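You operate a simulated robot arm through the tools that you are given. There is no shell and no other tool.

You are at the controls of a simulated robot arm. One attempt, no reset.

Task
Press the blue finished cap's spout home, then check its height and put it back in its well.
Fine: use the lever press; leave its slide out and the gauge arm aside. Where these are worked on the way, their far stop is far enough and under half their travel is too little: gauge arm.

Only the result counts: the job must be done as asked and must still hold three seconds after the hand-in. Knocking over, shifting, dropping, spilling or breaking anything else fails it. A push-on lid holds only when it is set on centred and level and pressed home; a screw cap is set on level and turned clockwise until tight.

Robot
A 6-joint arm with a fingered hand, fixed in place. Base frame: the origin is on the floor under the middle of its stand, x ahead of it, y to its left, z up. Units: cm, rad, N and s.
With the tool pointing down near the work surface it reaches from about 34 to 74 cm from the base axis. Its first joint turns from -2.007 to 2.007 rad. Payload 4 kg.
The tool frame sits at the grasp point between the pads (the TCP): z along the fingers, y along the line on which they close. The tips reach 2.6 cm beyond it. The gripper opens to 13.2 cm; its body begins 7.3 cm behind the TCP. The gripper is a hand of 4 fingers: y runs from the thumb to the fingers, the wrist lies at [0, 0, -23.9] in the tool frame, and closing takes about 1.5 s.
Orientation is told as [roll, pitch, yaw] about the base's x, y, z axes, in that order, counted from this pose: with the fingers straight down and closing along the base's y, the tool's x points along the base's -x, its y along +y and its z along -z.

Tools
- The arm moves only by the tool arm_command. Its argument "steps" is a list of rows, each a list of 6 numbers: the shift along the tool's x, y, z in cm, then the turn, a rotation vector about the tool's x, y, z in rad. In form: [[dx, dy, dz, rx, ry, rz], ...]. A call has 1 to 20 rows; each row shifts and turns the commanded pose from where the row before left it, along the tool's axes as they then stand. "jaw" is the finger opening in cm, from 0 to 13.2, set as the call begins (left out, the last holds). A row lasts 0.2 s, in which the tool goes at most 5 cm and 0.15 rad; a call with a longer step from one row to the next is refused whole, and so is a gripper value outside its range. Where a pose cannot be reached the arm comes as near as it can. A force on the tool above 80 N (or 10 N above the force at the start of the call, whichever is more), or a blocked arm, ends the call early, and 0.2 s more pass. The fingers move at their own pace (about 15.3 cm/s each) and stop on an object; they squeeze with about 22 N. The grip force told is the motor's: it shows also when the fingers shut on nothing. Time passes only in rows, and 0.2 s behind the last, so rows that do not move let the fingers close. It gives the time, the measured TCP pose, the force on the tool (base axes), the opening and the grip force at its end, in the units of the frame above (readings bear some noise), with the torque about the TCP (base axes, N m) and any sound that the robot's microphone picked up.
- Cameras (640 x 400 px; columns grow to the right, rows downward): "scene" is fixed at [4.9, 50.19, 159.85]; the picture's right is [-0.78, -0.62, 0.00], its down [-0.58, 0.74, -0.34] and it looks along [0.21, -0.27, -0.94] (base axes); focal length 321 px, centre (320, 200). "wrist" rides on the gripper at [6.8, 0.2, -9.7] in the tool frame; the picture's right is [-0.03, 1.00, 0.00], its down [-0.82, -0.02, -0.58] and it looks along [-0.58, -0.01, 0.82] (tool axes); focal length 270 px, centre (320, 200). There is no depth. A picture from a camera that has moved, and an enlarged one, comes with that camera's place and axes in the base frame and with its lens.
- camera(camera): a new picture of that camera. The clock stands still meanwhile.
- raise_lower(by): slides the trunk up (or, below 0, down) by that many cm; the arm rides with it, the base frame stays. It gives what a move gives, with no picture.
- finger_targets(finger1, finger2, finger3, thumb_bend): sets how far each is bent, from 0 (flat) to 1 (curled in); at 0.3 the hand is open as for a grip, at 0.7 the pads meet at the TCP. One left out holds its place. A second passes; each finger stops where it meets its share of the squeeze, and holds until it gets a number again. A gripper value or a shape takes the hand back. It gives what a move gives, with no picture; readings hold the bend of each and the force on the fingers (four entries, about 0 where the hand has none), thumb and palm.
- preshape(shape): the hand has 4 fingers and takes this shape, open, in about a second: jaw (thumb against the fingers, like two jaws); tri (thumb and two fingers); tip (a fingertip pinch); poke (one finger out to press); point (the index stretched); flat (the hand flat); cup (the hand cupped); fist (a fist). The gripper value then closes the fingers along that shape, each until it touches; the sizes above hold for jaw. It gives what a move gives, with no picture.
- zoom(camera, box): a new picture of the part [left, top, right, bottom] of that camera's present view, enlarged. The clock stands still meanwhile.
- job_done(): hands the job in; it is judged then, once.

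Places have to be worked out from the pictures, the camera data and where the tool is seen. Open the gripper and draw the arm clear of the work before you hand the job in, unless the task says otherwise.

The tools are called by a JSON object that holds its "method" and its "body". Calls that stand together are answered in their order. arm_command: Moves the arm, as the interface text tells. Its arguments: {"type":"object","properties":{"steps":{"type":"array"},"jaw":{"type":"number"}},"required":["steps"]} The other tools are called the same way: raise_lower (by) moves the trunk up or down; preshape (shape) gives the hand a shape; finger_targets (finger1, finger2, finger3, thumb_bend) moves the fingers one by one; camera (camera) takes a picture; zoom (camera, box) takes an enlarged picture of a part of a camera's view; job_done () hands the job in.

At the start:

```text
time: 0.0
tool_pos: [6.97, 32.72, 127.32]
tcp_rot: [0.0, -0.001, -0.001]
force: [0.8, 0.5, 0.0]
ft_torque: [0.04, 0.04, -0.02]
grip_width: 13.22
gripper_force: 0.1
shape: jaw
bend: [0.3, 0.3, 0.3, 0.3]
finger forces: [0.1, 0.0, 0.1, 0.1, 0.0, 0.1]
trunk travel left (down, up): [-90.0, 9.0]
```

scene: 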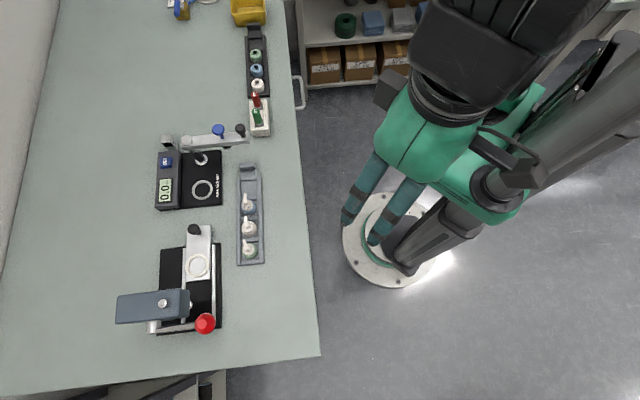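
wrist: 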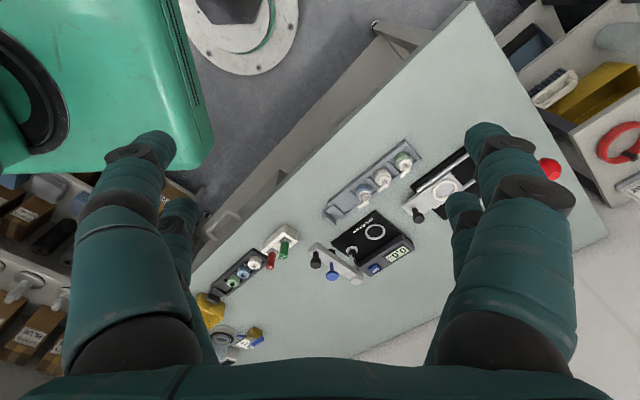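

The scene picture shows a bench with a lever press, a gauge with a swinging arm, and trays of caps. I zoom in on each group to identify the parts before moving.

{"method": "zoom", "body": {"camera": "scene", "box": [220, 0, 320, 140]}}

{"method": "zoom", "body": {"camera": "scene", "box": [140, 110, 280, 220]}}

{"method": "zoom", "body": {"camera": "scene", "box": [100, 210, 280, 350]}}

{"method": "zoom", "body": {"camera": "wrist", "box": [300, 130, 460, 290]}}

{"method": "zoom", "body": {"camera": "wrist", "box": [190, 210, 310, 350]}}

```text
2.86 times, centred on (270, 70) of scene
camera zoom: at [4.9, 50.19, 159.85], right [-0.78, -0.62, 0.0], down [-0.58, 0.74, -0.34], along [0.21, -0.27, -0.94], focal length 916 px, centre (463, 571)
```

zoom: 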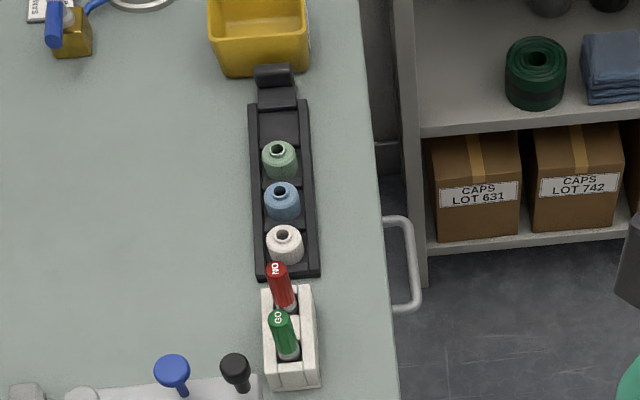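

```text
3.64 times, centred on (210, 165) of scene
camera zoom: at [4.9, 50.19, 159.85], right [-0.78, -0.62, 0.0], down [-0.58, 0.74, -0.34], along [0.21, -0.27, -0.94], focal length 1166 px, centre (720, 327)
```

zoom: 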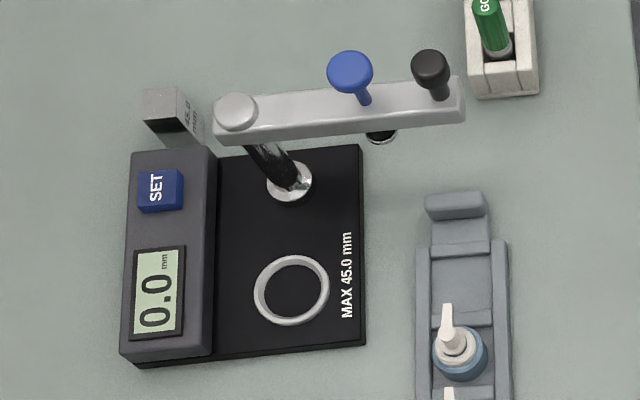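

```text
2.86 times, centred on (190, 280) of scene
camera zoom: at [4.9, 50.19, 159.85], right [-0.78, -0.62, 0.0], down [-0.58, 0.74, -0.34], along [0.21, -0.27, -0.94], focal length 916 px, centre (691, -29)
```

zoom: 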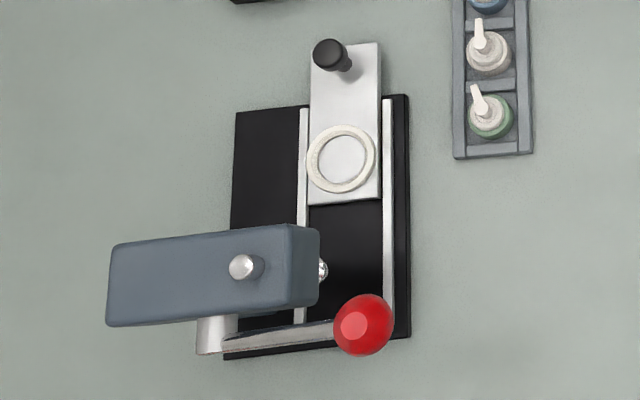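

```text
2.50 times, centred on (380, 210) of wrist
camera zoom: at [0.32, 32.96, 136.95], right [0.03, 1.0, 0.0], down [0.82, -0.02, 0.58], along [0.58, -0.01, -0.82], focal length 676 px, centre (170, 175)
```

zoom: 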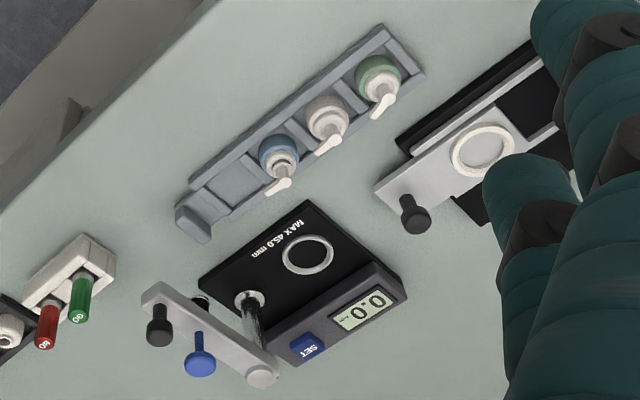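

```text
2.86 times, centred on (250, 280) of wrist
camera zoom: at [0.32, 32.96, 136.95], right [0.03, 1.0, 0.0], down [0.82, -0.02, 0.58], along [0.58, -0.01, -0.82], focal length 772 px, centre (520, -29)
```

zoom: 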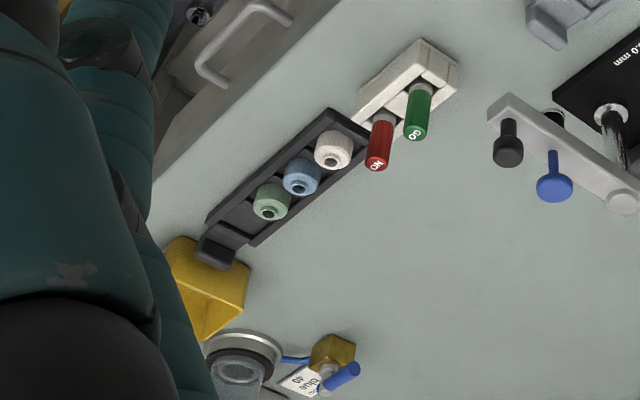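

The finished caps (blue, white and green with spouts) sit in the blue-grey tray at about (32,42), with the gauge nest near (45,46) and the press nest near (32,59), at z≈87. The bench is turned about 45°. I turn the hand to line up with the tray and go over it at height to look closer.

{"method": "arm_command", "body": {"steps": [[0, 0, 0, 0, 0, 0.131], [0, 0, 0, 0, 0, 0.131], [0, 0, 0, 0, 0, 0.131], [0, 0, 0, 0, 0, 0.131], [0, 0, 0, 0, 0, 0.131], [0, 0, 0, 0, 0, 0.131], [-1.475, 3.12, 0, 0, 0, 0], [-1.475, 3.12, 0, 0, 0, 0], [-1.475, 3.12, 0, 0, 0, 0], [-1.475, 3.12, 0, 0, 0, 0], [-1.475, 3.12, 0, 0, 0, 0], [-1.475, 3.12, 0, 0, 0, 0], [-1.475, 3.12, 0, 0, 0, 0], [-1.475, 3.12, 0, 0, 0, 0], [0, 0, 0, 0, 0, 0]]}}

```text
time: 3.2
tool_pos: [33.06, 41.98, 127.36]
tcp_rot: [0.002, 0.0, -0.787]
force: [0.9, -0.3, -0.5]
ft_torque: [0.03, -0.02, -0.04]
grip_width: 13.16
gripper_force: 0.1
shape: jaw
bend: [0.3, 0.3, 0.3, 0.3]
finger forces: [0.1, 0.0, 0.0, 0.0, 0.0, 0.0]
trunk travel left (down, up): [-90.0, 9.0]
```

The arm reached (33.1, 42.0, 127.4) with yaw -0.787. I lower the trunk 15 cm for a nearer look.

{"method": "raise_lower", "body": {"by": -15}}

{"method": "camera", "body": {"camera": "wrist"}}

{"method": "camera", "body": {"camera": "scene"}}

```text
time: 5.0
tool_pos: [33.06, 41.91, 112.2]
tcp_rot: [0.0, 0.0, -0.787]
force: [-0.1, -0.5, -0.4]
ft_torque: [0.04, -0.02, 0.02]
grip_width: 13.18
gripper_force: 0.0
shape: jaw
bend: [0.3, 0.3, 0.3, 0.3]
finger forces: [0.0, 0.1, 0.0, 0.1, 0.0, 0.0]
trunk travel left (down, up): [-75.0, 24.0]
```

```text
taken
camera wrist: at [28.46, 46.94, 121.91], right [0.73, 0.69, 0.0], down [0.56, -0.59, 0.58], along [0.4, -0.42, -0.82], focal length 270 px, centre (320, 200)
```

wrist: 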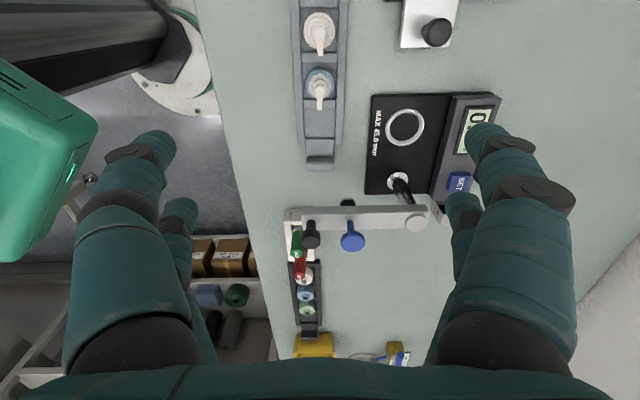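

```text
taken
```

scene: 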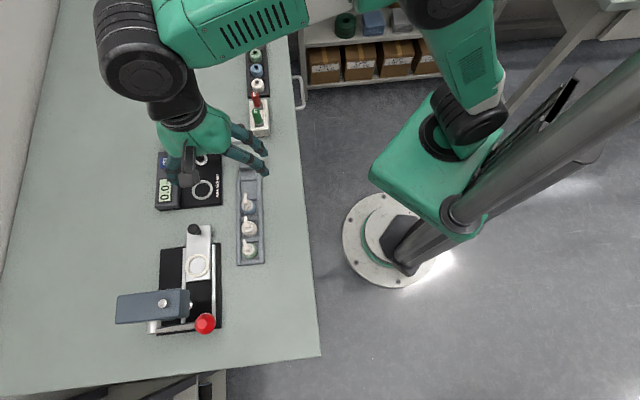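

The wrist picture now looks along the tray and the gauge. I zoom in on the hand and the tray to learn the digit layout and cap shape.

{"method": "zoom", "body": {"camera": "scene", "box": [130, 80, 290, 200]}}

{"method": "zoom", "body": {"camera": "wrist", "box": [270, 0, 370, 180]}}

{"method": "zoom", "body": {"camera": "wrist", "box": [340, 80, 520, 260]}}

```text
3.33 times, centred on (210, 140) of scene
camera zoom: at [4.9, 50.19, 159.85], right [-0.78, -0.62, 0.0], down [-0.58, 0.74, -0.34], along [0.21, -0.27, -0.94], focal length 1069 px, centre (687, 400)
```

zoom: 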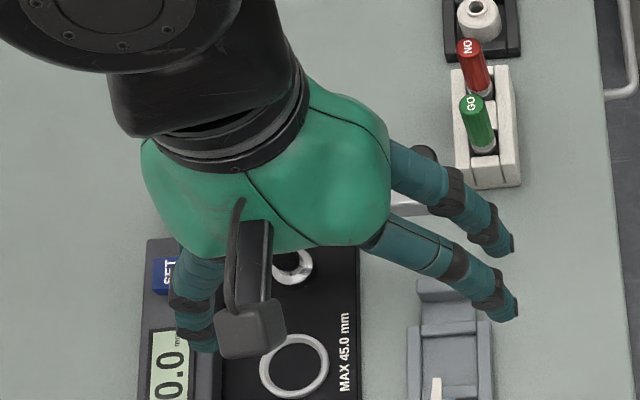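

```text
2.22 times, centred on (320, 90) of wrist
camera zoom: at [28.46, 46.94, 121.91], right [0.73, 0.69, 0.0], down [0.56, -0.59, 0.58], along [0.4, -0.42, -0.82], focal length 601 px, centre (320, 444)
```

zoom: 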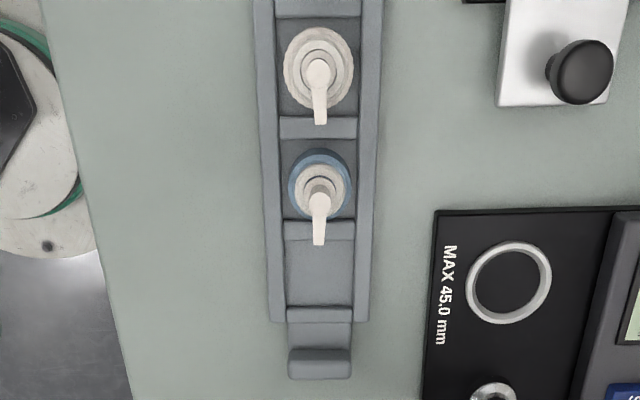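

```text
2.22 times, centred on (430, 170) of wrist
camera zoom: at [28.46, 46.94, 121.91], right [0.73, 0.69, 0.0], down [0.56, -0.59, 0.58], along [0.4, -0.42, -0.82], focal length 601 px, centre (76, 267)
```

zoom: 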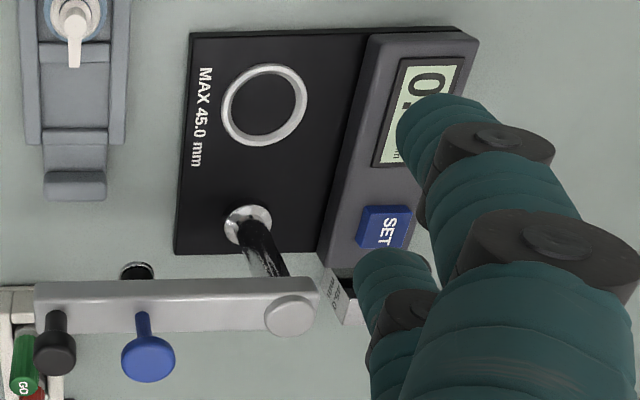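

The hand has two digits on each side, and I can see the arm post, plunger (blue knob) and handle (black knob) of the gauge. I raise the trunk and move over the press to inspect it.

{"method": "raise_lower", "body": {"by": 12}}

{"method": "arm_command", "body": {"steps": [[2.4, 1.2, 0, 0, 0, 0], [2.4, 1.2, 0, 0, 0, 0], [2.4, 1.2, 0, 0, 0, 0], [2.4, 1.2, 0, 0, 0, 0], [2.4, 1.2, 0, 0, 0, 0], [2.4, 1.2, 0, 0, 0, 0], [2.4, 1.2, 0, 0, 0, 0], [2.4, 1.2, 0, 0, 0, 0], [0, 0, 0, 0, 0, 0]]}}

{"method": "camera", "body": {"camera": "wrist"}}

```text
time: 6.5
tool_pos: [33.02, 41.94, 124.24]
tcp_rot: [0.0, 0.002, -0.787]
force: [0.1, 1.7, -0.6]
ft_torque: [0.03, 0.02, 0.01]
grip_width: 13.18
gripper_force: 0.1
shape: jaw
bend: [0.3, 0.3, 0.3, 0.3]
finger forces: [0.0, 0.1, 0.0, 0.0, 0.1, 0.1]
trunk travel left (down, up): [-87.0, 12.0]
```

```text
time: 8.4
tool_pos: [25.32, 59.26, 123.05]
tcp_rot: [0.0, 0.001, -0.788]
force: [-0.2, -0.1, -0.4]
ft_torque: [0.01, 0.03, -0.01]
grip_width: 13.18
gripper_force: 0.0
shape: jaw
bend: [0.3, 0.3, 0.3, 0.3]
finger forces: [0.0, 0.0, 0.0, 0.1, 0.0, 0.0]
out of reach, approached as far as the arm can: row 7, 8
trunk travel left (down, up): [-87.0, 12.0]
```

```text
taken
camera wrist: at [20.73, 64.26, 132.6], right [0.73, 0.69, 0.0], down [0.56, -0.59, 0.58], along [0.4, -0.42, -0.82], focal length 270 px, centre (320, 200)
```

wrist: 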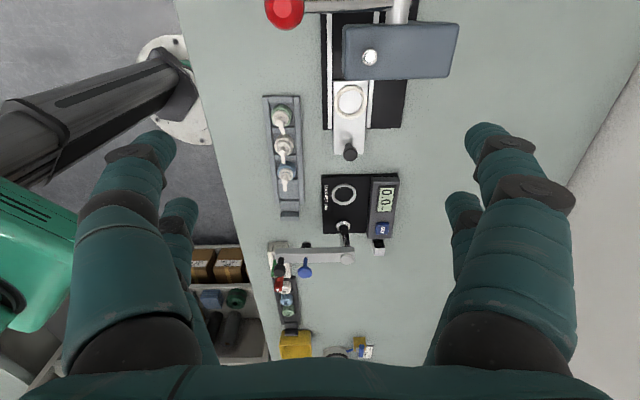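

The reach limit was met at about 64.5 cm radius at this height, so lower work needs a different trunk/arm balance. I zoom in on the press from here.

{"method": "zoom", "body": {"camera": "wrist", "box": [240, 0, 480, 170]}}

{"method": "zoom", "body": {"camera": "wrist", "box": [250, 80, 420, 290]}}

{"method": "zoom", "body": {"camera": "scene", "box": [60, 60, 300, 360]}}

```text
2.35 times, centred on (360, 85) of wrist
camera zoom: at [20.73, 64.26, 132.6], right [0.73, 0.69, 0.0], down [0.56, -0.59, 0.58], along [0.4, -0.42, -0.82], focal length 636 px, centre (226, 471)
```

zoom: 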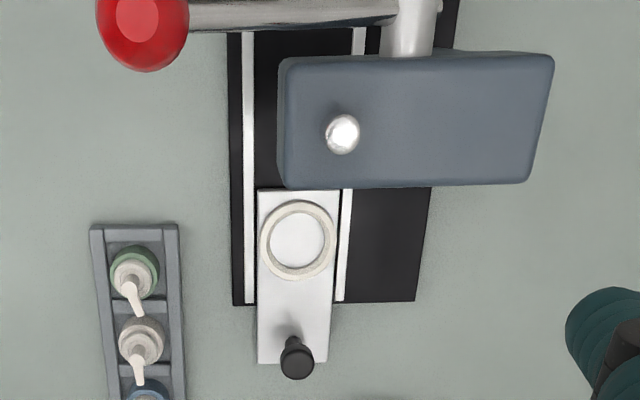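

```text
1.90 times, centred on (335, 185) of wrist
camera zoom: at [20.73, 64.26, 132.6], right [0.73, 0.69, 0.0], down [0.56, -0.59, 0.58], along [0.4, -0.42, -0.82], focal length 515 px, centre (291, 229)
```

zoom: 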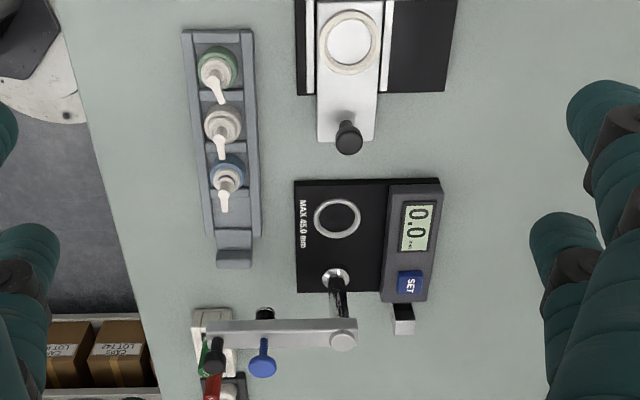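

```text
1.33 times, centred on (180, 210) of scene
camera zoom: at [4.9, 50.19, 159.85], right [-0.78, -0.62, 0.0], down [-0.58, 0.74, -0.34], along [0.21, -0.27, -0.94], focal length 428 px, centre (507, 187)
```

zoom: 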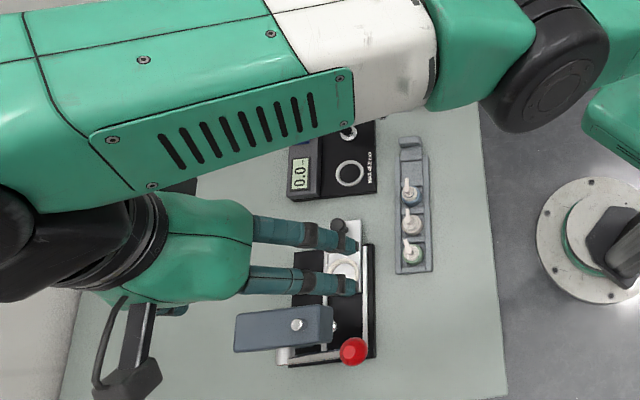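

Key points triangulated: press nest (32.6,59.0,88.4), slide knob top (38.0,53.6,91), ram axis (26.6,64.8), lever ball around (18.9,62.5,102.5), gauge post (51.3,39.8). Now I try a hand shape at this safe height to see how the digits meet.

{"method": "arm_command", "body": {"steps": [[0, 0, 0, 0, 0, 0], [0, 0, 0, 0, 0, 0], [0, 0, 0, 0, 0, 0], [0, 0, 0, 0, 0, 0], [0, 0, 0, 0, 0, 0], [0, 0, 0, 0, 0, 0]], "jaw": 3.5}}

{"method": "camera", "body": {"camera": "wrist"}}

{"method": "preshape", "body": {"shape": "tip"}}

{"method": "camera", "body": {"camera": "wrist"}}

{"method": "preshape", "body": {"shape": "tri"}}

{"method": "camera", "body": {"camera": "wrist"}}

```text
time: 9.8
tool_pos: [25.46, 59.33, 122.81]
tcp_rot: [0.002, -0.001, -0.788]
force: [0.3, 0.1, 0.2]
ft_torque: [0.0, -0.01, 0.01]
grip_width: 3.56
gripper_force: 0.0
shape: jaw
bend: [0.73, 0.73, 0.73, 0.7]
finger forces: [0.0, 0.0, 0.1, 0.1, 0.0, 0.0]
trunk travel left (down, up): [-87.0, 12.0]
```

```text
taken
camera wrist: at [20.74, 64.34, 132.54], right [0.73, 0.69, 0.0], down [0.56, -0.59, 0.58], along [0.4, -0.42, -0.82], focal length 270 px, centre (320, 200)
```

wrist: 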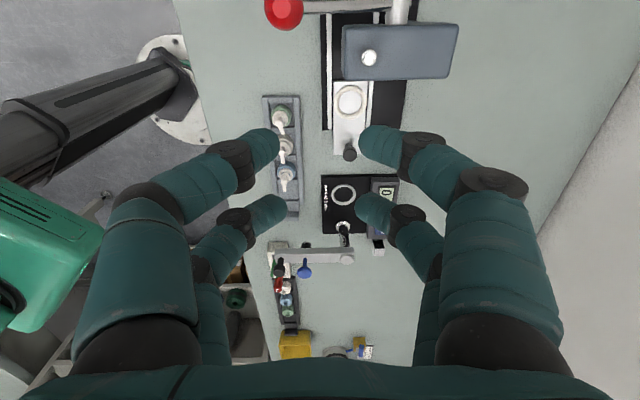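

```text
time: 10.8
tool_pos: [25.29, 59.2, 122.92]
tcp_rot: [0.0, 0.0, -0.786]
force: [-0.5, 0.4, 0.4]
ft_torque: [-0.01, 0.0, -0.03]
grip_width: 13.2
gripper_force: 0.0
shape: tip
bend: [0.3, 0.3, 0.3, 0.3]
finger forces: [0.0, 0.1, 0.1, 0.0, 0.0, 0.1]
trunk travel left (down, up): [-87.0, 12.0]
```

```text
taken
camera wrist: at [20.74, 64.34, 132.54], right [0.73, 0.69, 0.0], down [0.56, -0.59, 0.58], along [0.4, -0.42, -0.82], focal length 270 px, centre (320, 200)
```

wrist: 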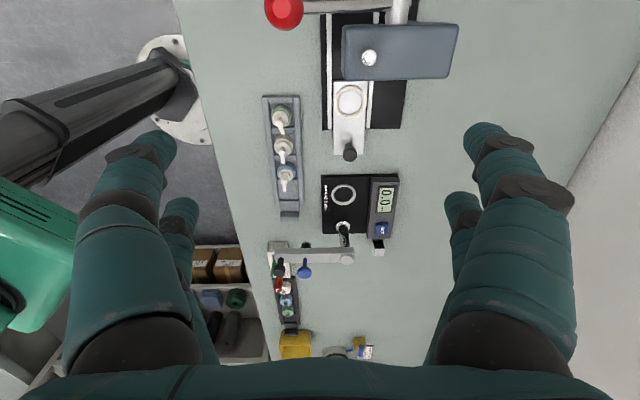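

```text
time: 11.7
tool_pos: [25.39, 59.2, 122.85]
tcp_rot: [-0.001, 0.0, -0.786]
force: [-0.1, 0.7, -0.2]
ft_torque: [0.02, -0.01, 0.03]
grip_width: 13.18
gripper_force: 0.2
shape: tri
bend: [0.3, 0.3, 0.3, 0.3]
finger forces: [0.0, 0.0, 0.0, 0.0, 0.0, 0.0]
trunk travel left (down, up): [-87.0, 12.0]
```

```text
taken
camera wrist: at [20.74, 64.34, 132.54], right [0.73, 0.69, 0.0], down [0.56, -0.59, 0.58], along [0.4, -0.42, -0.82], focal length 270 px, centre (320, 200)
```

wrist: 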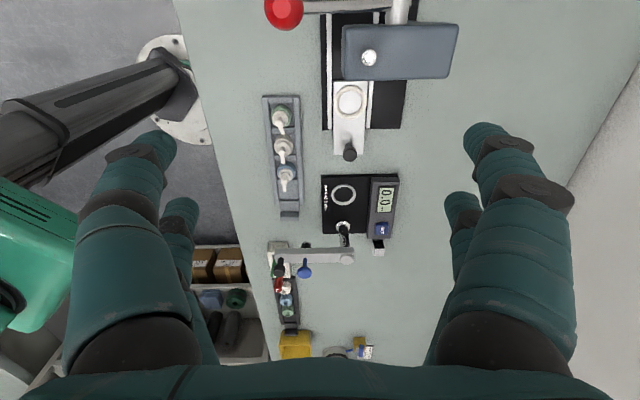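

In jaw shape the four digits close as two pairs. I now close the "tri" and "tip" shapes partway to see which digits take part.

{"method": "arm_command", "body": {"steps": [[0, 0, 0, 0, 0, 0], [0, 0, 0, 0, 0, 0], [0, 0, 0, 0, 0, 0], [0, 0, 0, 0, 0, 0], [0, 0, 0, 0, 0, 0], [0, 0, 0, 0, 0, 0]], "jaw": 3.5}}

{"method": "camera", "body": {"camera": "wrist"}}

{"method": "preshape", "body": {"shape": "tip"}}

{"method": "arm_command", "body": {"steps": [[0, 0, 0, 0, 0, 0], [0, 0, 0, 0, 0, 0], [0, 0, 0, 0, 0, 0], [0, 0, 0, 0, 0, 0], [0, 0, 0, 0, 0, 0], [0, 0, 0, 0, 0, 0]], "jaw": 3.5}}

{"method": "camera", "body": {"camera": "wrist"}}

{"method": "preshape", "body": {"shape": "poke"}}

{"method": "camera", "body": {"camera": "wrist"}}

```text
time: 13.1
tool_pos: [25.4, 59.3, 122.83]
tcp_rot: [-0.002, 0.001, -0.787]
force: [-0.5, -0.2, -0.3]
ft_torque: [0.02, 0.02, 0.01]
grip_width: 3.52
gripper_force: 0.1
shape: tri
bend: [0.73, 0.73, 0.73, 0.7]
finger forces: [0.0, 0.0, 0.1, 0.0, 0.0, 0.0]
trunk travel left (down, up): [-87.0, 12.0]
```

```text
taken
camera wrist: at [20.74, 64.34, 132.54], right [0.73, 0.69, 0.0], down [0.56, -0.59, 0.58], along [0.4, -0.42, -0.82], focal length 270 px, centre (320, 200)
```

wrist: 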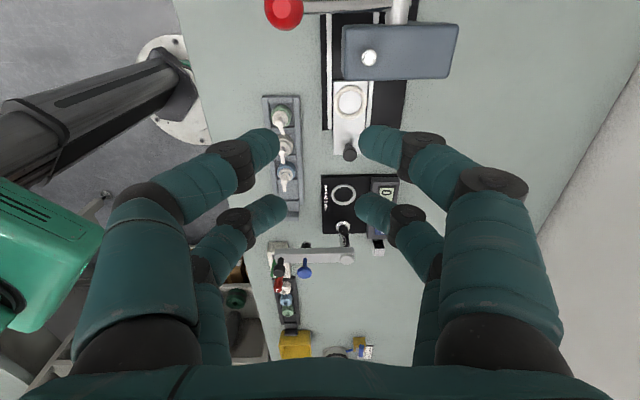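

```text
time: 13.9
tool_pos: [25.38, 59.33, 122.89]
tcp_rot: [0.002, 0.0, -0.786]
force: [0.2, 0.4, -0.8]
ft_torque: [0.03, 0.0, -0.02]
grip_width: 13.21
gripper_force: 0.1
shape: tip
bend: [0.3, 0.3, 0.3, 0.3]
finger forces: [0.1, 0.0, 0.1, 0.0, 0.0, 0.0]
trunk travel left (down, up): [-87.0, 12.0]
```

```text
time: 15.3
tool_pos: [25.41, 59.36, 122.86]
tcp_rot: [0.001, 0.002, -0.786]
force: [0.7, -0.2, -0.2]
ft_torque: [0.02, 0.04, 0.01]
grip_width: 3.52
gripper_force: 0.1
shape: tip
bend: [0.73, 0.73, 0.73, 0.7]
finger forces: [0.0, 0.1, 0.1, 0.0, 0.1, 0.0]
trunk travel left (down, up): [-87.0, 12.0]
```

```text
taken
camera wrist: at [20.74, 64.34, 132.54], right [0.73, 0.69, 0.0], down [0.56, -0.59, 0.58], along [0.4, -0.42, -0.82], focal length 270 px, centre (320, 200)
```

wrist: 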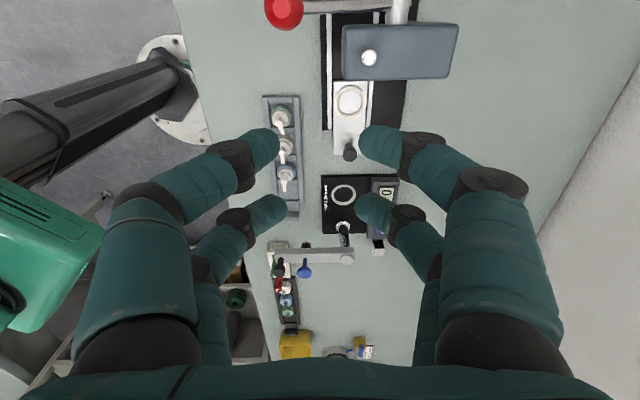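

```text
time: 16.2
tool_pos: [25.24, 59.31, 122.87]
tcp_rot: [0.0, -0.001, -0.788]
force: [-0.4, -0.3, 0.6]
ft_torque: [-0.02, 0.02, 0.01]
grip_width: 0.0
gripper_force: 0.0
shape: poke
bend: [1.0, 1.0, 1.0, 0.34]
finger forces: [0.1, 0.0, 0.0, 0.0, 0.0, 0.1]
trunk travel left (down, up): [-87.0, 12.0]
```

```text
taken
camera wrist: at [20.74, 64.34, 132.54], right [0.73, 0.69, 0.0], down [0.56, -0.59, 0.58], along [0.4, -0.42, -0.82], focal length 270 px, centre (320, 200)
```

wrist: 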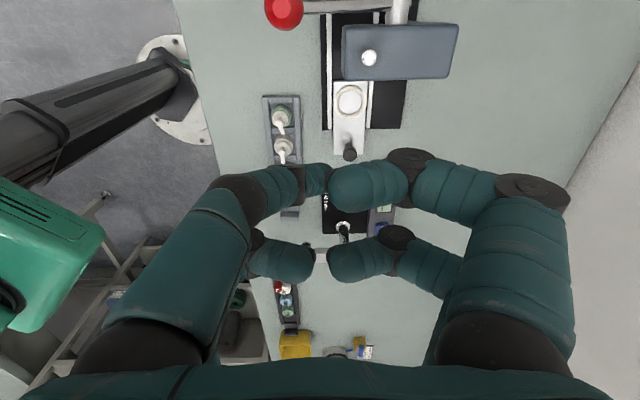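

All the grip shapes close the same way here (two pairs of digits), and "poke" curls three of them. I reopen to jaw, go back over the blue cap and lower with the arm to see it close up.

{"method": "preshape", "body": {"shape": "jaw"}}

{"method": "arm_command", "body": {"steps": [[-2.2, -0.85, 0, 0, 0, 0], [-2.2, -0.85, 0, 0, 0, 0], [-2.2, -0.85, 0, 0, 0, 0], [-2.2, -0.85, 0, 0, 0, 0], [-2.2, -0.85, 0, 0, 0, 0], [-2.2, -0.85, 0, 0, 0, 0], [-2.2, -0.85, 0, 0, 0, 0], [-2.2, -0.85, 0, 0, 0, 0], [0, 0, 3, 0, 0, 0], [0, 0, 3, 0, 0, 0], [0, 0, 3, 0, 0, 0], [0, 0, 3, 0, 0, 0], [0, 0, 3, 0, 0, 0], [0, 0, 3, 0, 0, 0], [0, 0, 2, 0, 0, 0], [0, 0, 0, 0, 0, 0]]}}

{"method": "camera", "body": {"camera": "wrist"}}

```text
time: 17.1
tool_pos: [25.49, 59.22, 122.87]
tcp_rot: [0.001, 0.0, -0.787]
force: [0.2, -0.9, 0.0]
ft_torque: [0.02, 0.03, 0.0]
grip_width: 13.19
gripper_force: 0.1
shape: jaw
bend: [0.3, 0.3, 0.3, 0.3]
finger forces: [0.0, 0.1, 0.0, 0.1, 0.0, 0.0]
trunk travel left (down, up): [-87.0, 12.0]
```

```text
time: 20.6
tool_pos: [32.88, 42.09, 102.81]
tcp_rot: [-0.001, 0.0, -0.786]
force: [0.0, 0.9, 0.2]
ft_torque: [0.03, 0.01, -0.02]
grip_width: 13.17
gripper_force: 0.1
shape: jaw
bend: [0.3, 0.3, 0.3, 0.3]
finger forces: [0.0, 0.0, 0.0, 0.1, 0.0, 0.1]
trunk travel left (down, up): [-87.0, 12.0]
```

```text
taken
camera wrist: at [28.35, 47.17, 112.5], right [0.73, 0.69, 0.0], down [0.56, -0.59, 0.58], along [0.4, -0.42, -0.82], focal length 270 px, centre (320, 200)
```

wrist: 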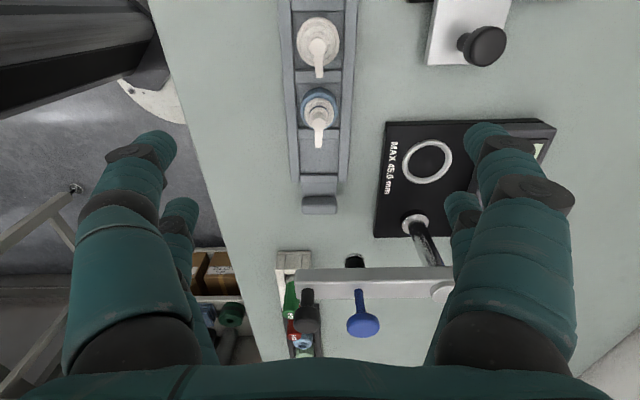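

The arm went down to z=102.8 above the tray as commanded. I zoom on the tray and the gauge from here.

{"method": "zoom", "body": {"camera": "wrist", "box": [260, 0, 400, 100]}}

{"method": "zoom", "body": {"camera": "wrist", "box": [260, 70, 400, 230]}}

{"method": "zoom", "body": {"camera": "wrist", "box": [270, 200, 470, 350]}}

{"method": "zoom", "body": {"camera": "scene", "box": [210, 150, 290, 280]}}

```text
4.00 times, centred on (330, 50) of wrist
camera zoom: at [28.35, 47.17, 112.5], right [0.73, 0.69, 0.0], down [0.56, -0.59, 0.58], along [0.4, -0.42, -0.82], focal length 1081 px, centre (280, 800)
```

zoom: 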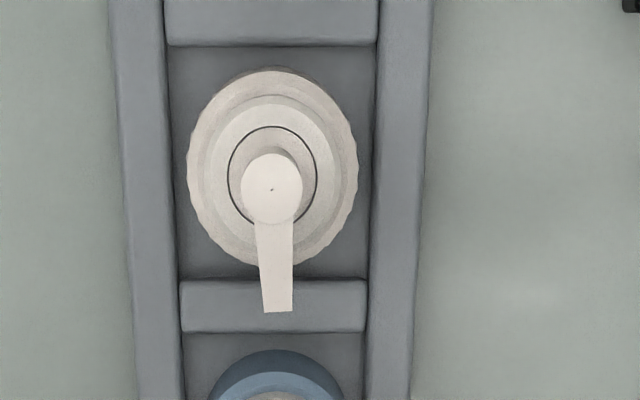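

```text
2.50 times, centred on (330, 150) of wrist
camera zoom: at [28.35, 47.17, 112.5], right [0.73, 0.69, 0.0], down [0.56, -0.59, 0.58], along [0.4, -0.42, -0.82], focal length 676 px, centre (295, 325)
```

zoom: 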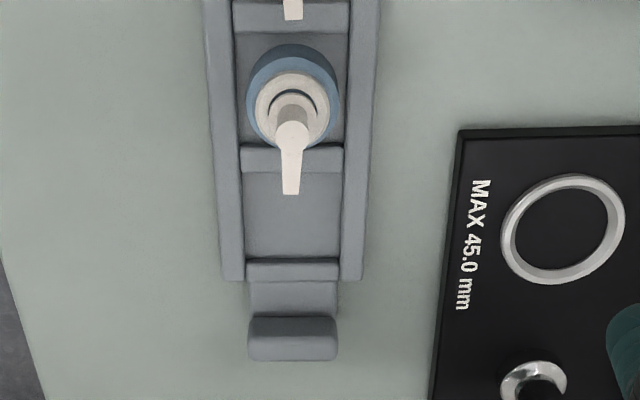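

```text
2.67 times, centred on (370, 275) of wrist
camera zoom: at [28.35, 47.17, 112.5], right [0.73, 0.69, 0.0], down [0.56, -0.59, 0.58], along [0.4, -0.42, -0.82], focal length 721 px, centre (187, 0)
```

zoom: 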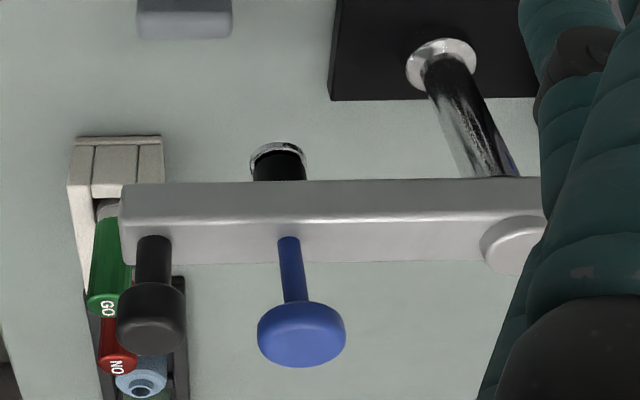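

```text
3.08 times, centred on (250, 215) of scene
camera zoom: at [4.9, 50.19, 159.85], right [-0.78, -0.62, 0.0], down [-0.58, 0.74, -0.34], along [0.21, -0.27, -0.94], focal length 986 px, centre (535, 154)
```

zoom: 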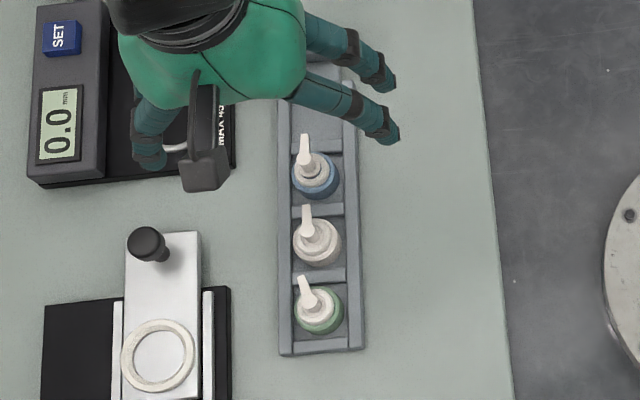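

Caps look about 3.3 cm across with knurled bases and centred spouts; blue's spout head top is near (33.5, 41.7, 91). I zoom further from the scene camera to judge wall and rim heights.

{"method": "zoom", "body": {"camera": "scene", "box": [230, 190, 270, 215]}}

{"method": "zoom", "body": {"camera": "scene", "box": [230, 215, 270, 240]}}

{"method": "zoom", "body": {"camera": "wrist", "box": [290, 70, 354, 110]}}

```text
16.00 times, centred on (250, 202) of scene
camera zoom: at [4.9, 50.19, 159.85], right [-0.78, -0.62, 0.0], down [-0.58, 0.74, -0.34], along [0.21, -0.27, -0.94], focal length 5129 px, centre (1440, 160)
```

zoom: 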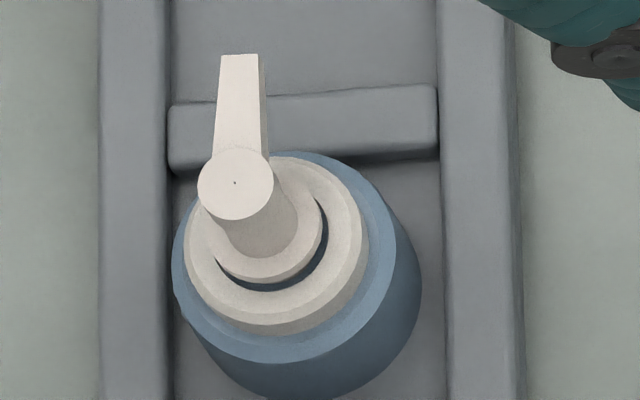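

```text
16.00 times, centred on (250, 228) of scene
camera zoom: at [4.9, 50.19, 159.85], right [-0.78, -0.62, 0.0], down [-0.58, 0.74, -0.34], along [0.21, -0.27, -0.94], focal length 5129 px, centre (1440, -240)
```

zoom: 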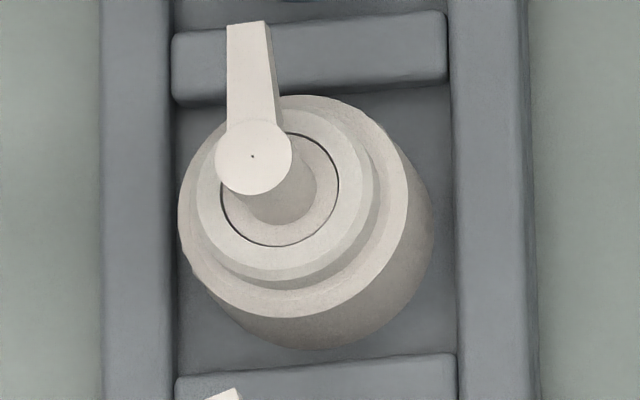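

```text
10.00 times, centred on (322, 90) of wrist
camera zoom: at [28.35, 47.17, 112.5], right [0.73, 0.69, 0.0], down [0.56, -0.59, 0.58], along [0.4, -0.42, -0.82], focal length 2703 px, centre (300, 1300)
```

zoom: 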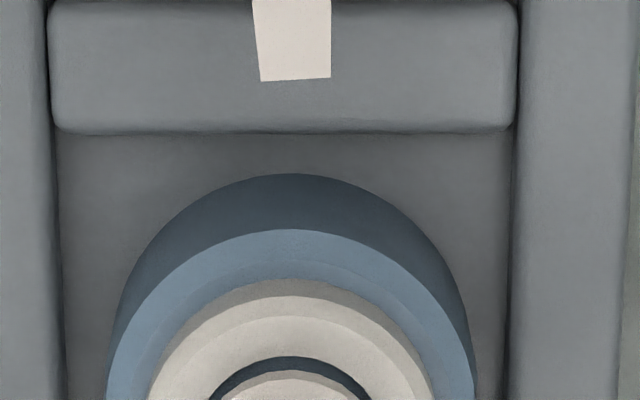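

The blue spout's disc sits visibly raised and slightly cocked compared with the white one. I lower another 6 cm for a close stereo pair to get heights right.

{"method": "arm_command", "body": {"steps": [[0, 0, 2, 0, 0, 0], [0, 0, 2, 0, 0, 0], [0, 0, 2, 0, 0, 0], [0, 0, 0, 0, 0, 0], [0, 0, 0, 0, 0, 0]]}}

{"method": "camera", "body": {"camera": "wrist"}}

{"method": "zoom", "body": {"camera": "wrist", "box": [270, 60, 390, 200]}}

{"method": "zoom", "body": {"camera": "wrist", "box": [260, 180, 420, 300]}}

```text
time: 21.8
tool_pos: [32.84, 42.04, 96.85]
tcp_rot: [-0.001, 0.0, -0.787]
force: [0.6, -0.9, 0.3]
ft_torque: [0.01, 0.0, 0.02]
grip_width: 13.18
gripper_force: 0.1
shape: jaw
bend: [0.3, 0.3, 0.3, 0.3]
finger forces: [0.0, 0.0, 0.1, 0.0, 0.0, 0.1]
trunk travel left (down, up): [-87.0, 12.0]
```

```text
taken
camera wrist: at [28.32, 47.14, 106.52], right [0.73, 0.69, 0.0], down [0.56, -0.59, 0.58], along [0.4, -0.42, -0.82], focal length 270 px, centre (320, 200)
```

wrist: 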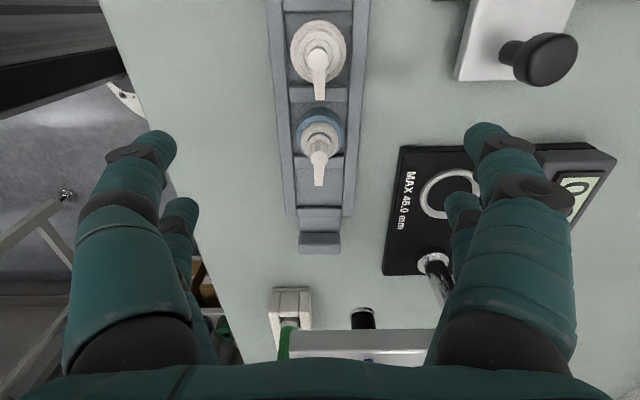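

```text
2.86 times, centred on (330, 130) of wrist
camera zoom: at [28.32, 47.14, 106.52], right [0.73, 0.69, 0.0], down [0.56, -0.59, 0.58], along [0.4, -0.42, -0.82], focal length 772 px, centre (291, 400)
```

zoom: 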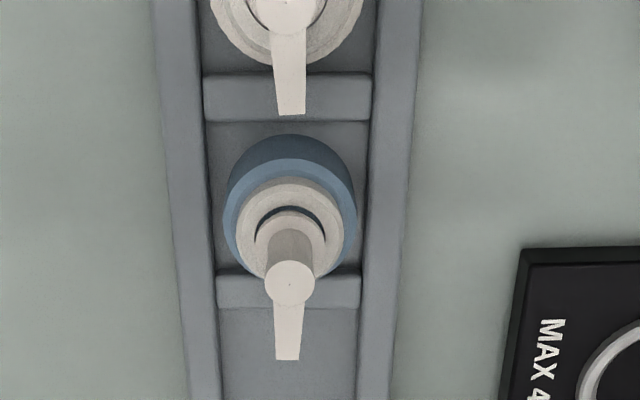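

```text
3.33 times, centred on (340, 240) of wrist
camera zoom: at [28.32, 47.14, 106.52], right [0.73, 0.69, 0.0], down [0.56, -0.59, 0.58], along [0.4, -0.42, -0.82], focal length 901 px, centre (253, 67)
```

zoom: 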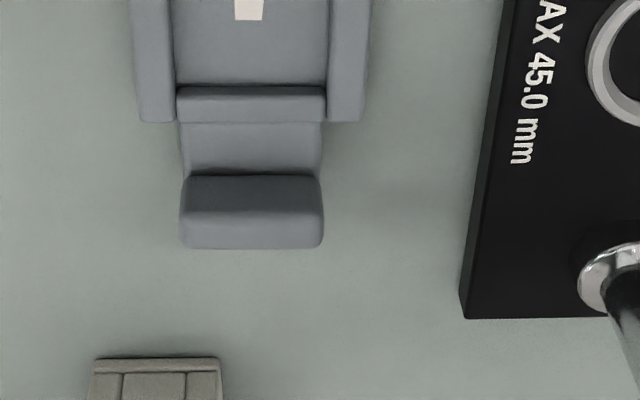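

From the stereo pairs I put blue's head top at z≈91.3, its body rim near 88.1 (diameter 3.3) and the axis near (33.6, 41.6). I zoom hard on the low tray walls, since the fingertips must stay above them.

{"method": "zoom", "body": {"camera": "wrist", "box": [284, 145, 332, 175]}}

{"method": "zoom", "body": {"camera": "wrist", "box": [290, 200, 354, 240]}}

{"method": "zoom", "body": {"camera": "wrist", "box": [288, 100, 352, 140]}}

```text
13.33 times, centred on (308, 160) of wrist
camera zoom: at [28.32, 47.14, 106.52], right [0.73, 0.69, 0.0], down [0.56, -0.59, 0.58], along [0.4, -0.42, -0.82], focal length 3604 px, centre (480, 733)
```

zoom: 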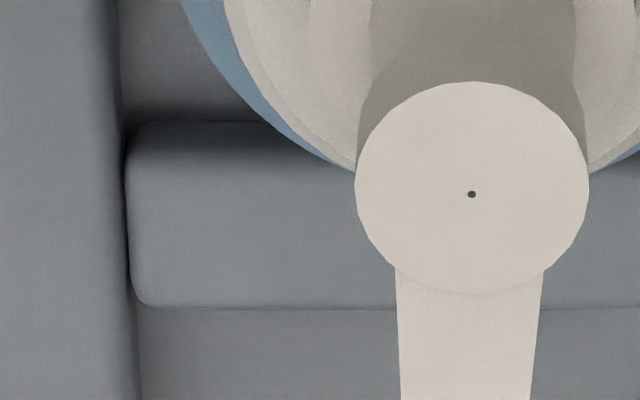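

```text
10.00 times, centred on (322, 220) of wrist
camera zoom: at [28.32, 47.14, 106.52], right [0.73, 0.69, 0.0], down [0.56, -0.59, 0.58], along [0.4, -0.42, -0.82], focal length 2703 px, centre (300, 0)
```

zoom: 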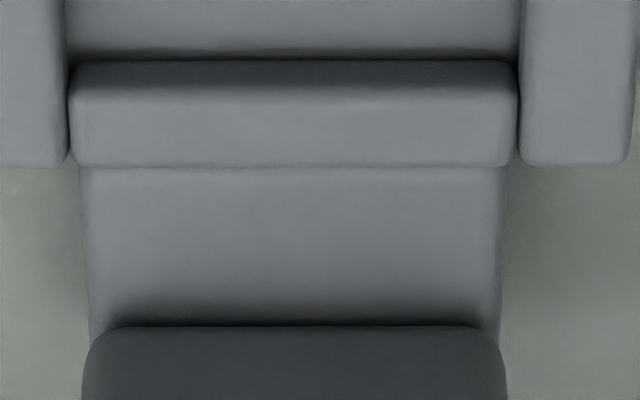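

```text
10.00 times, centred on (320, 120) of wrist
camera zoom: at [28.32, 47.14, 106.52], right [0.73, 0.69, 0.0], down [0.56, -0.59, 0.58], along [0.4, -0.42, -0.82], focal length 2703 px, centre (320, 1000)
```

zoom: 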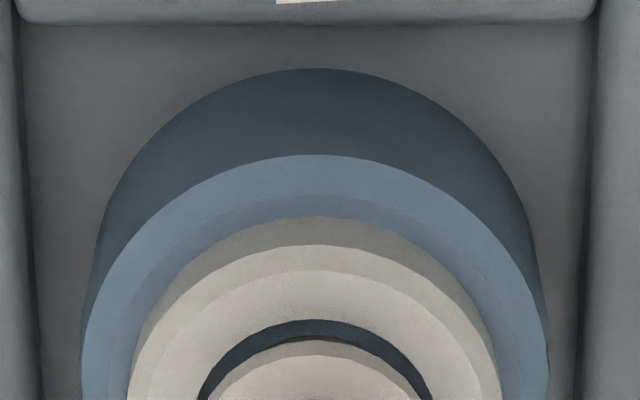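

The tray walls are only about 0.45 cm above the well floor (~86.2), so the body can be gripped with the tips just above the walls. Since the wrist camera box would foul the press head in this yaw, I rise and test turning the hand half round (camera on the tray-end side).

{"method": "arm_command", "body": {"steps": [[0, 0, -4, 0, 0, 0], [0, 0, -4, 0, 0, 0], [0, 0, -4, 0, 0, 0], [0, 0, 0, 0, 0, -0.1496], [0, 0, 0, 0, 0, -0.1496], [0, 0, 0, 0, 0, -0.1496], [0, 0, 0, 0, 0, -0.1496], [0, 0, 0, 0, 0, -0.1496], [0, 0, 0, 0, 0, -0.1496], [0, 0, 0, 0, 0, -0.1496], [0, 0, 0, 0, 0, -0.1496], [0, 0, 0, 0, 0, -0.1496], [0, 0, 0, 0, 0, -0.1496], [0, 0, 0, 0, 0, -0.1496], [0, 0, 0, 0, 0, 0]]}}

{"method": "arm_command", "body": {"steps": [[0, 0, 0, 0, 0, -0.1496], [0, 0, 0, 0, 0, -0.1496], [0, 0, 0, 0, 0, -0.1496], [0, 0, 0, 0, 0, -0.1496], [0, 0, 0, 0, 0, -0.1496], [0, 0, 0, 0, 0, -0.1496], [0, 0, 0, 0, 0, -0.1496], [0, 0, 0, 0, 0, -0.1496], [0, 0, 0, 0, 0, -0.1496], [0, 0, 0, 0, 0, -0.1496], [0, 0, 0, 0, 0, 0]]}}

{"method": "camera", "body": {"camera": "wrist"}}

{"method": "camera", "body": {"camera": "scene"}}

```text
time: 24.9
tool_pos: [33.01, 42.04, 108.87]
tcp_rot: [-0.001, -0.001, 0.859]
force: [-0.7, 0.2, 0.8]
ft_torque: [-0.02, -0.01, -0.02]
grip_width: 13.19
gripper_force: 0.1
shape: jaw
bend: [0.3, 0.3, 0.3, 0.3]
finger forces: [0.0, 0.0, 0.0, 0.1, 0.0, 0.0]
trunk travel left (down, up): [-87.0, 12.0]
```

```text
time: 27.4
tool_pos: [32.98, 42.07, 108.94]
tcp_rot: [-0.001, 0.001, 2.355]
force: [0.7, -0.3, 0.1]
ft_torque: [0.01, -0.01, 0.02]
grip_width: 13.19
gripper_force: 0.1
shape: jaw
bend: [0.3, 0.3, 0.3, 0.3]
finger forces: [0.1, 0.0, 0.1, 0.1, 0.0, 0.1]
trunk travel left (down, up): [-87.0, 12.0]
```

```text
taken
camera wrist: at [37.79, 37.24, 118.54], right [-0.72, -0.69, 0.0], down [-0.56, 0.59, 0.58], along [-0.4, 0.42, -0.82], focal length 270 px, centre (320, 200)
```

wrist: 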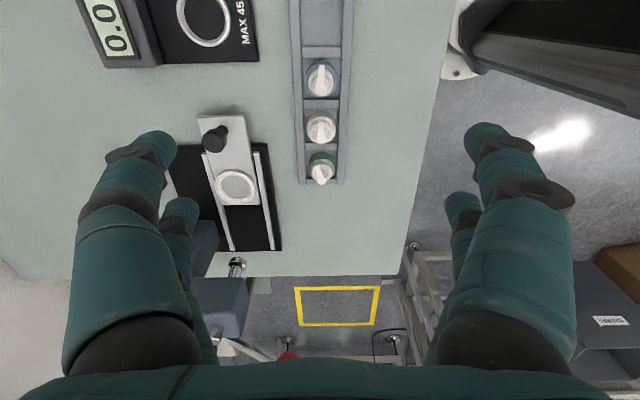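

```text
taken
```

scene: 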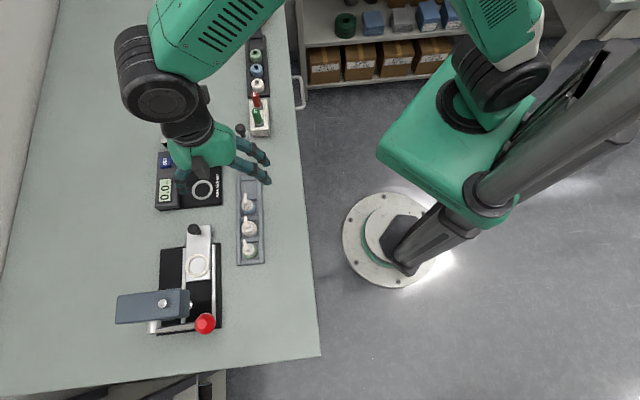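

The flipped yaw 2.355 is reachable and gives a view towards the press. I test the reach over the press nest at z≈105 and look at it closely from the front.

{"method": "arm_command", "body": {"steps": [[-1.75, -1.671, 0, 0, 0, 0], [-1.75, -1.671, 0, 0, 0, 0], [-1.75, -1.671, 0, 0, 0, 0], [-1.75, -1.671, 0, 0, 0, 0], [-1.75, -1.671, 0, 0, 0, 0], [-1.75, -1.671, 0, 0, 0, 0], [-1.75, -1.671, 0, 0, 0, 0], [0, 0, 2, 0, 0, 0], [0, 0, 2, 0, 0, 0], [0, 0, 0, 0, 0, 0]]}}

{"method": "camera", "body": {"camera": "wrist"}}

```text
time: 29.6
tool_pos: [32.48, 59.11, 104.82]
tcp_rot: [0.0, -0.001, 2.355]
force: [-0.5, 0.2, 0.2]
ft_torque: [0.0, 0.02, -0.01]
grip_width: 13.17
gripper_force: 0.0
shape: jaw
bend: [0.3, 0.3, 0.3, 0.3]
finger forces: [0.0, 0.1, 0.0, 0.1, 0.0, 0.0]
trunk travel left (down, up): [-87.0, 12.0]
```

```text
taken
camera wrist: at [37.4, 54.14, 114.54], right [-0.73, -0.69, 0.0], down [-0.56, 0.59, 0.58], along [-0.4, 0.42, -0.82], focal length 270 px, centre (320, 200)
```

wrist: 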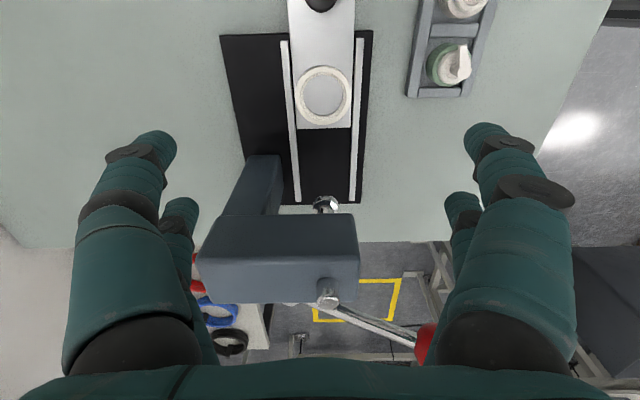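

Reach is fine here, and the press is clearly seen: ram with chrome tip, head on a rear post, lever with red ball going to the robot side. I zoom in on the ram, nest and lever.

{"method": "zoom", "body": {"camera": "wrist", "box": [260, 50, 400, 210]}}

{"method": "zoom", "body": {"camera": "wrist", "box": [280, 180, 376, 240]}}

{"method": "zoom", "body": {"camera": "wrist", "box": [300, 240, 460, 360]}}

{"method": "zoom", "body": {"camera": "scene", "box": [110, 270, 230, 345]}}

```text
2.50 times, centred on (330, 130) of wrist
camera zoom: at [37.4, 54.14, 114.54], right [-0.73, -0.69, 0.0], down [-0.56, 0.59, 0.58], along [-0.4, 0.42, -0.82], focal length 676 px, centre (295, 375)
```

zoom: 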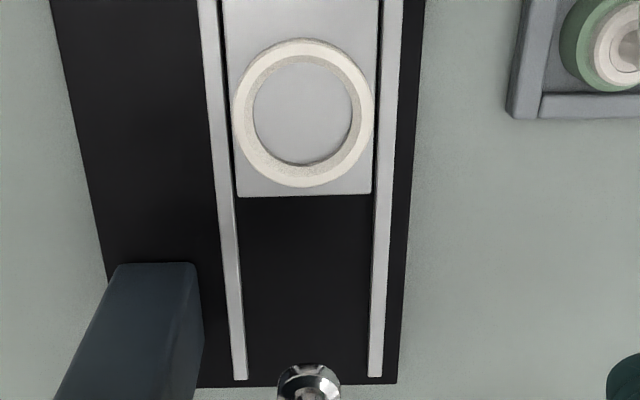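

```text
6.67 times, centred on (328, 210) of wrist
camera zoom: at [37.4, 54.14, 114.54], right [-0.73, -0.69, 0.0], down [-0.56, 0.59, 0.58], along [-0.4, 0.42, -0.82], focal length 1802 px, centre (267, 133)
```

zoom: 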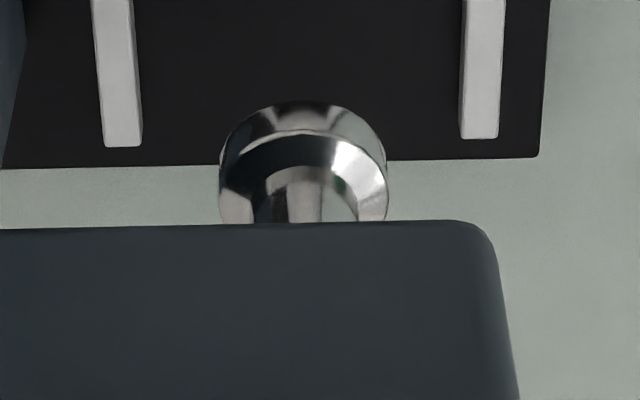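

```text
3.33 times, centred on (380, 300) of wrist
camera zoom: at [37.4, 54.14, 114.54], right [-0.73, -0.69, 0.0], down [-0.56, 0.59, 0.58], along [-0.4, 0.42, -0.82], focal length 901 px, centre (120, -133)
```

zoom: 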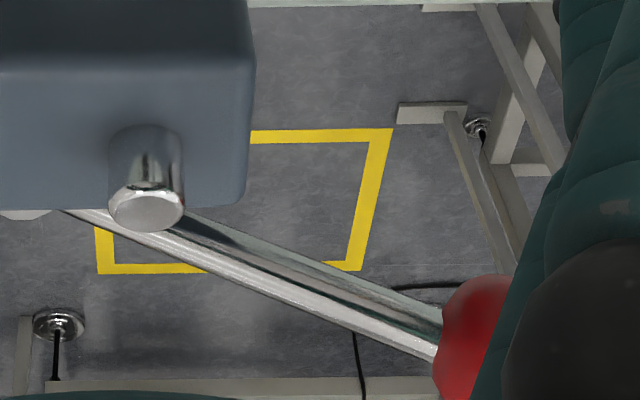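

```text
5.33 times, centred on (170, 308) of scene
camera zoom: at [4.9, 50.19, 159.85], right [-0.78, -0.62, 0.0], down [-0.58, 0.74, -0.34], along [0.21, -0.27, -0.94], focal length 1710 px, centre (1120, -373)
```

zoom: 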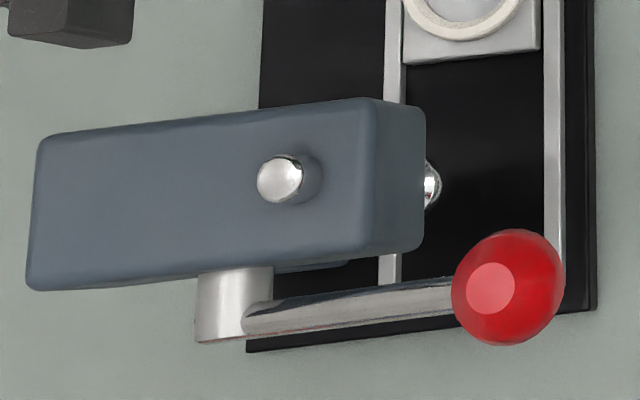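

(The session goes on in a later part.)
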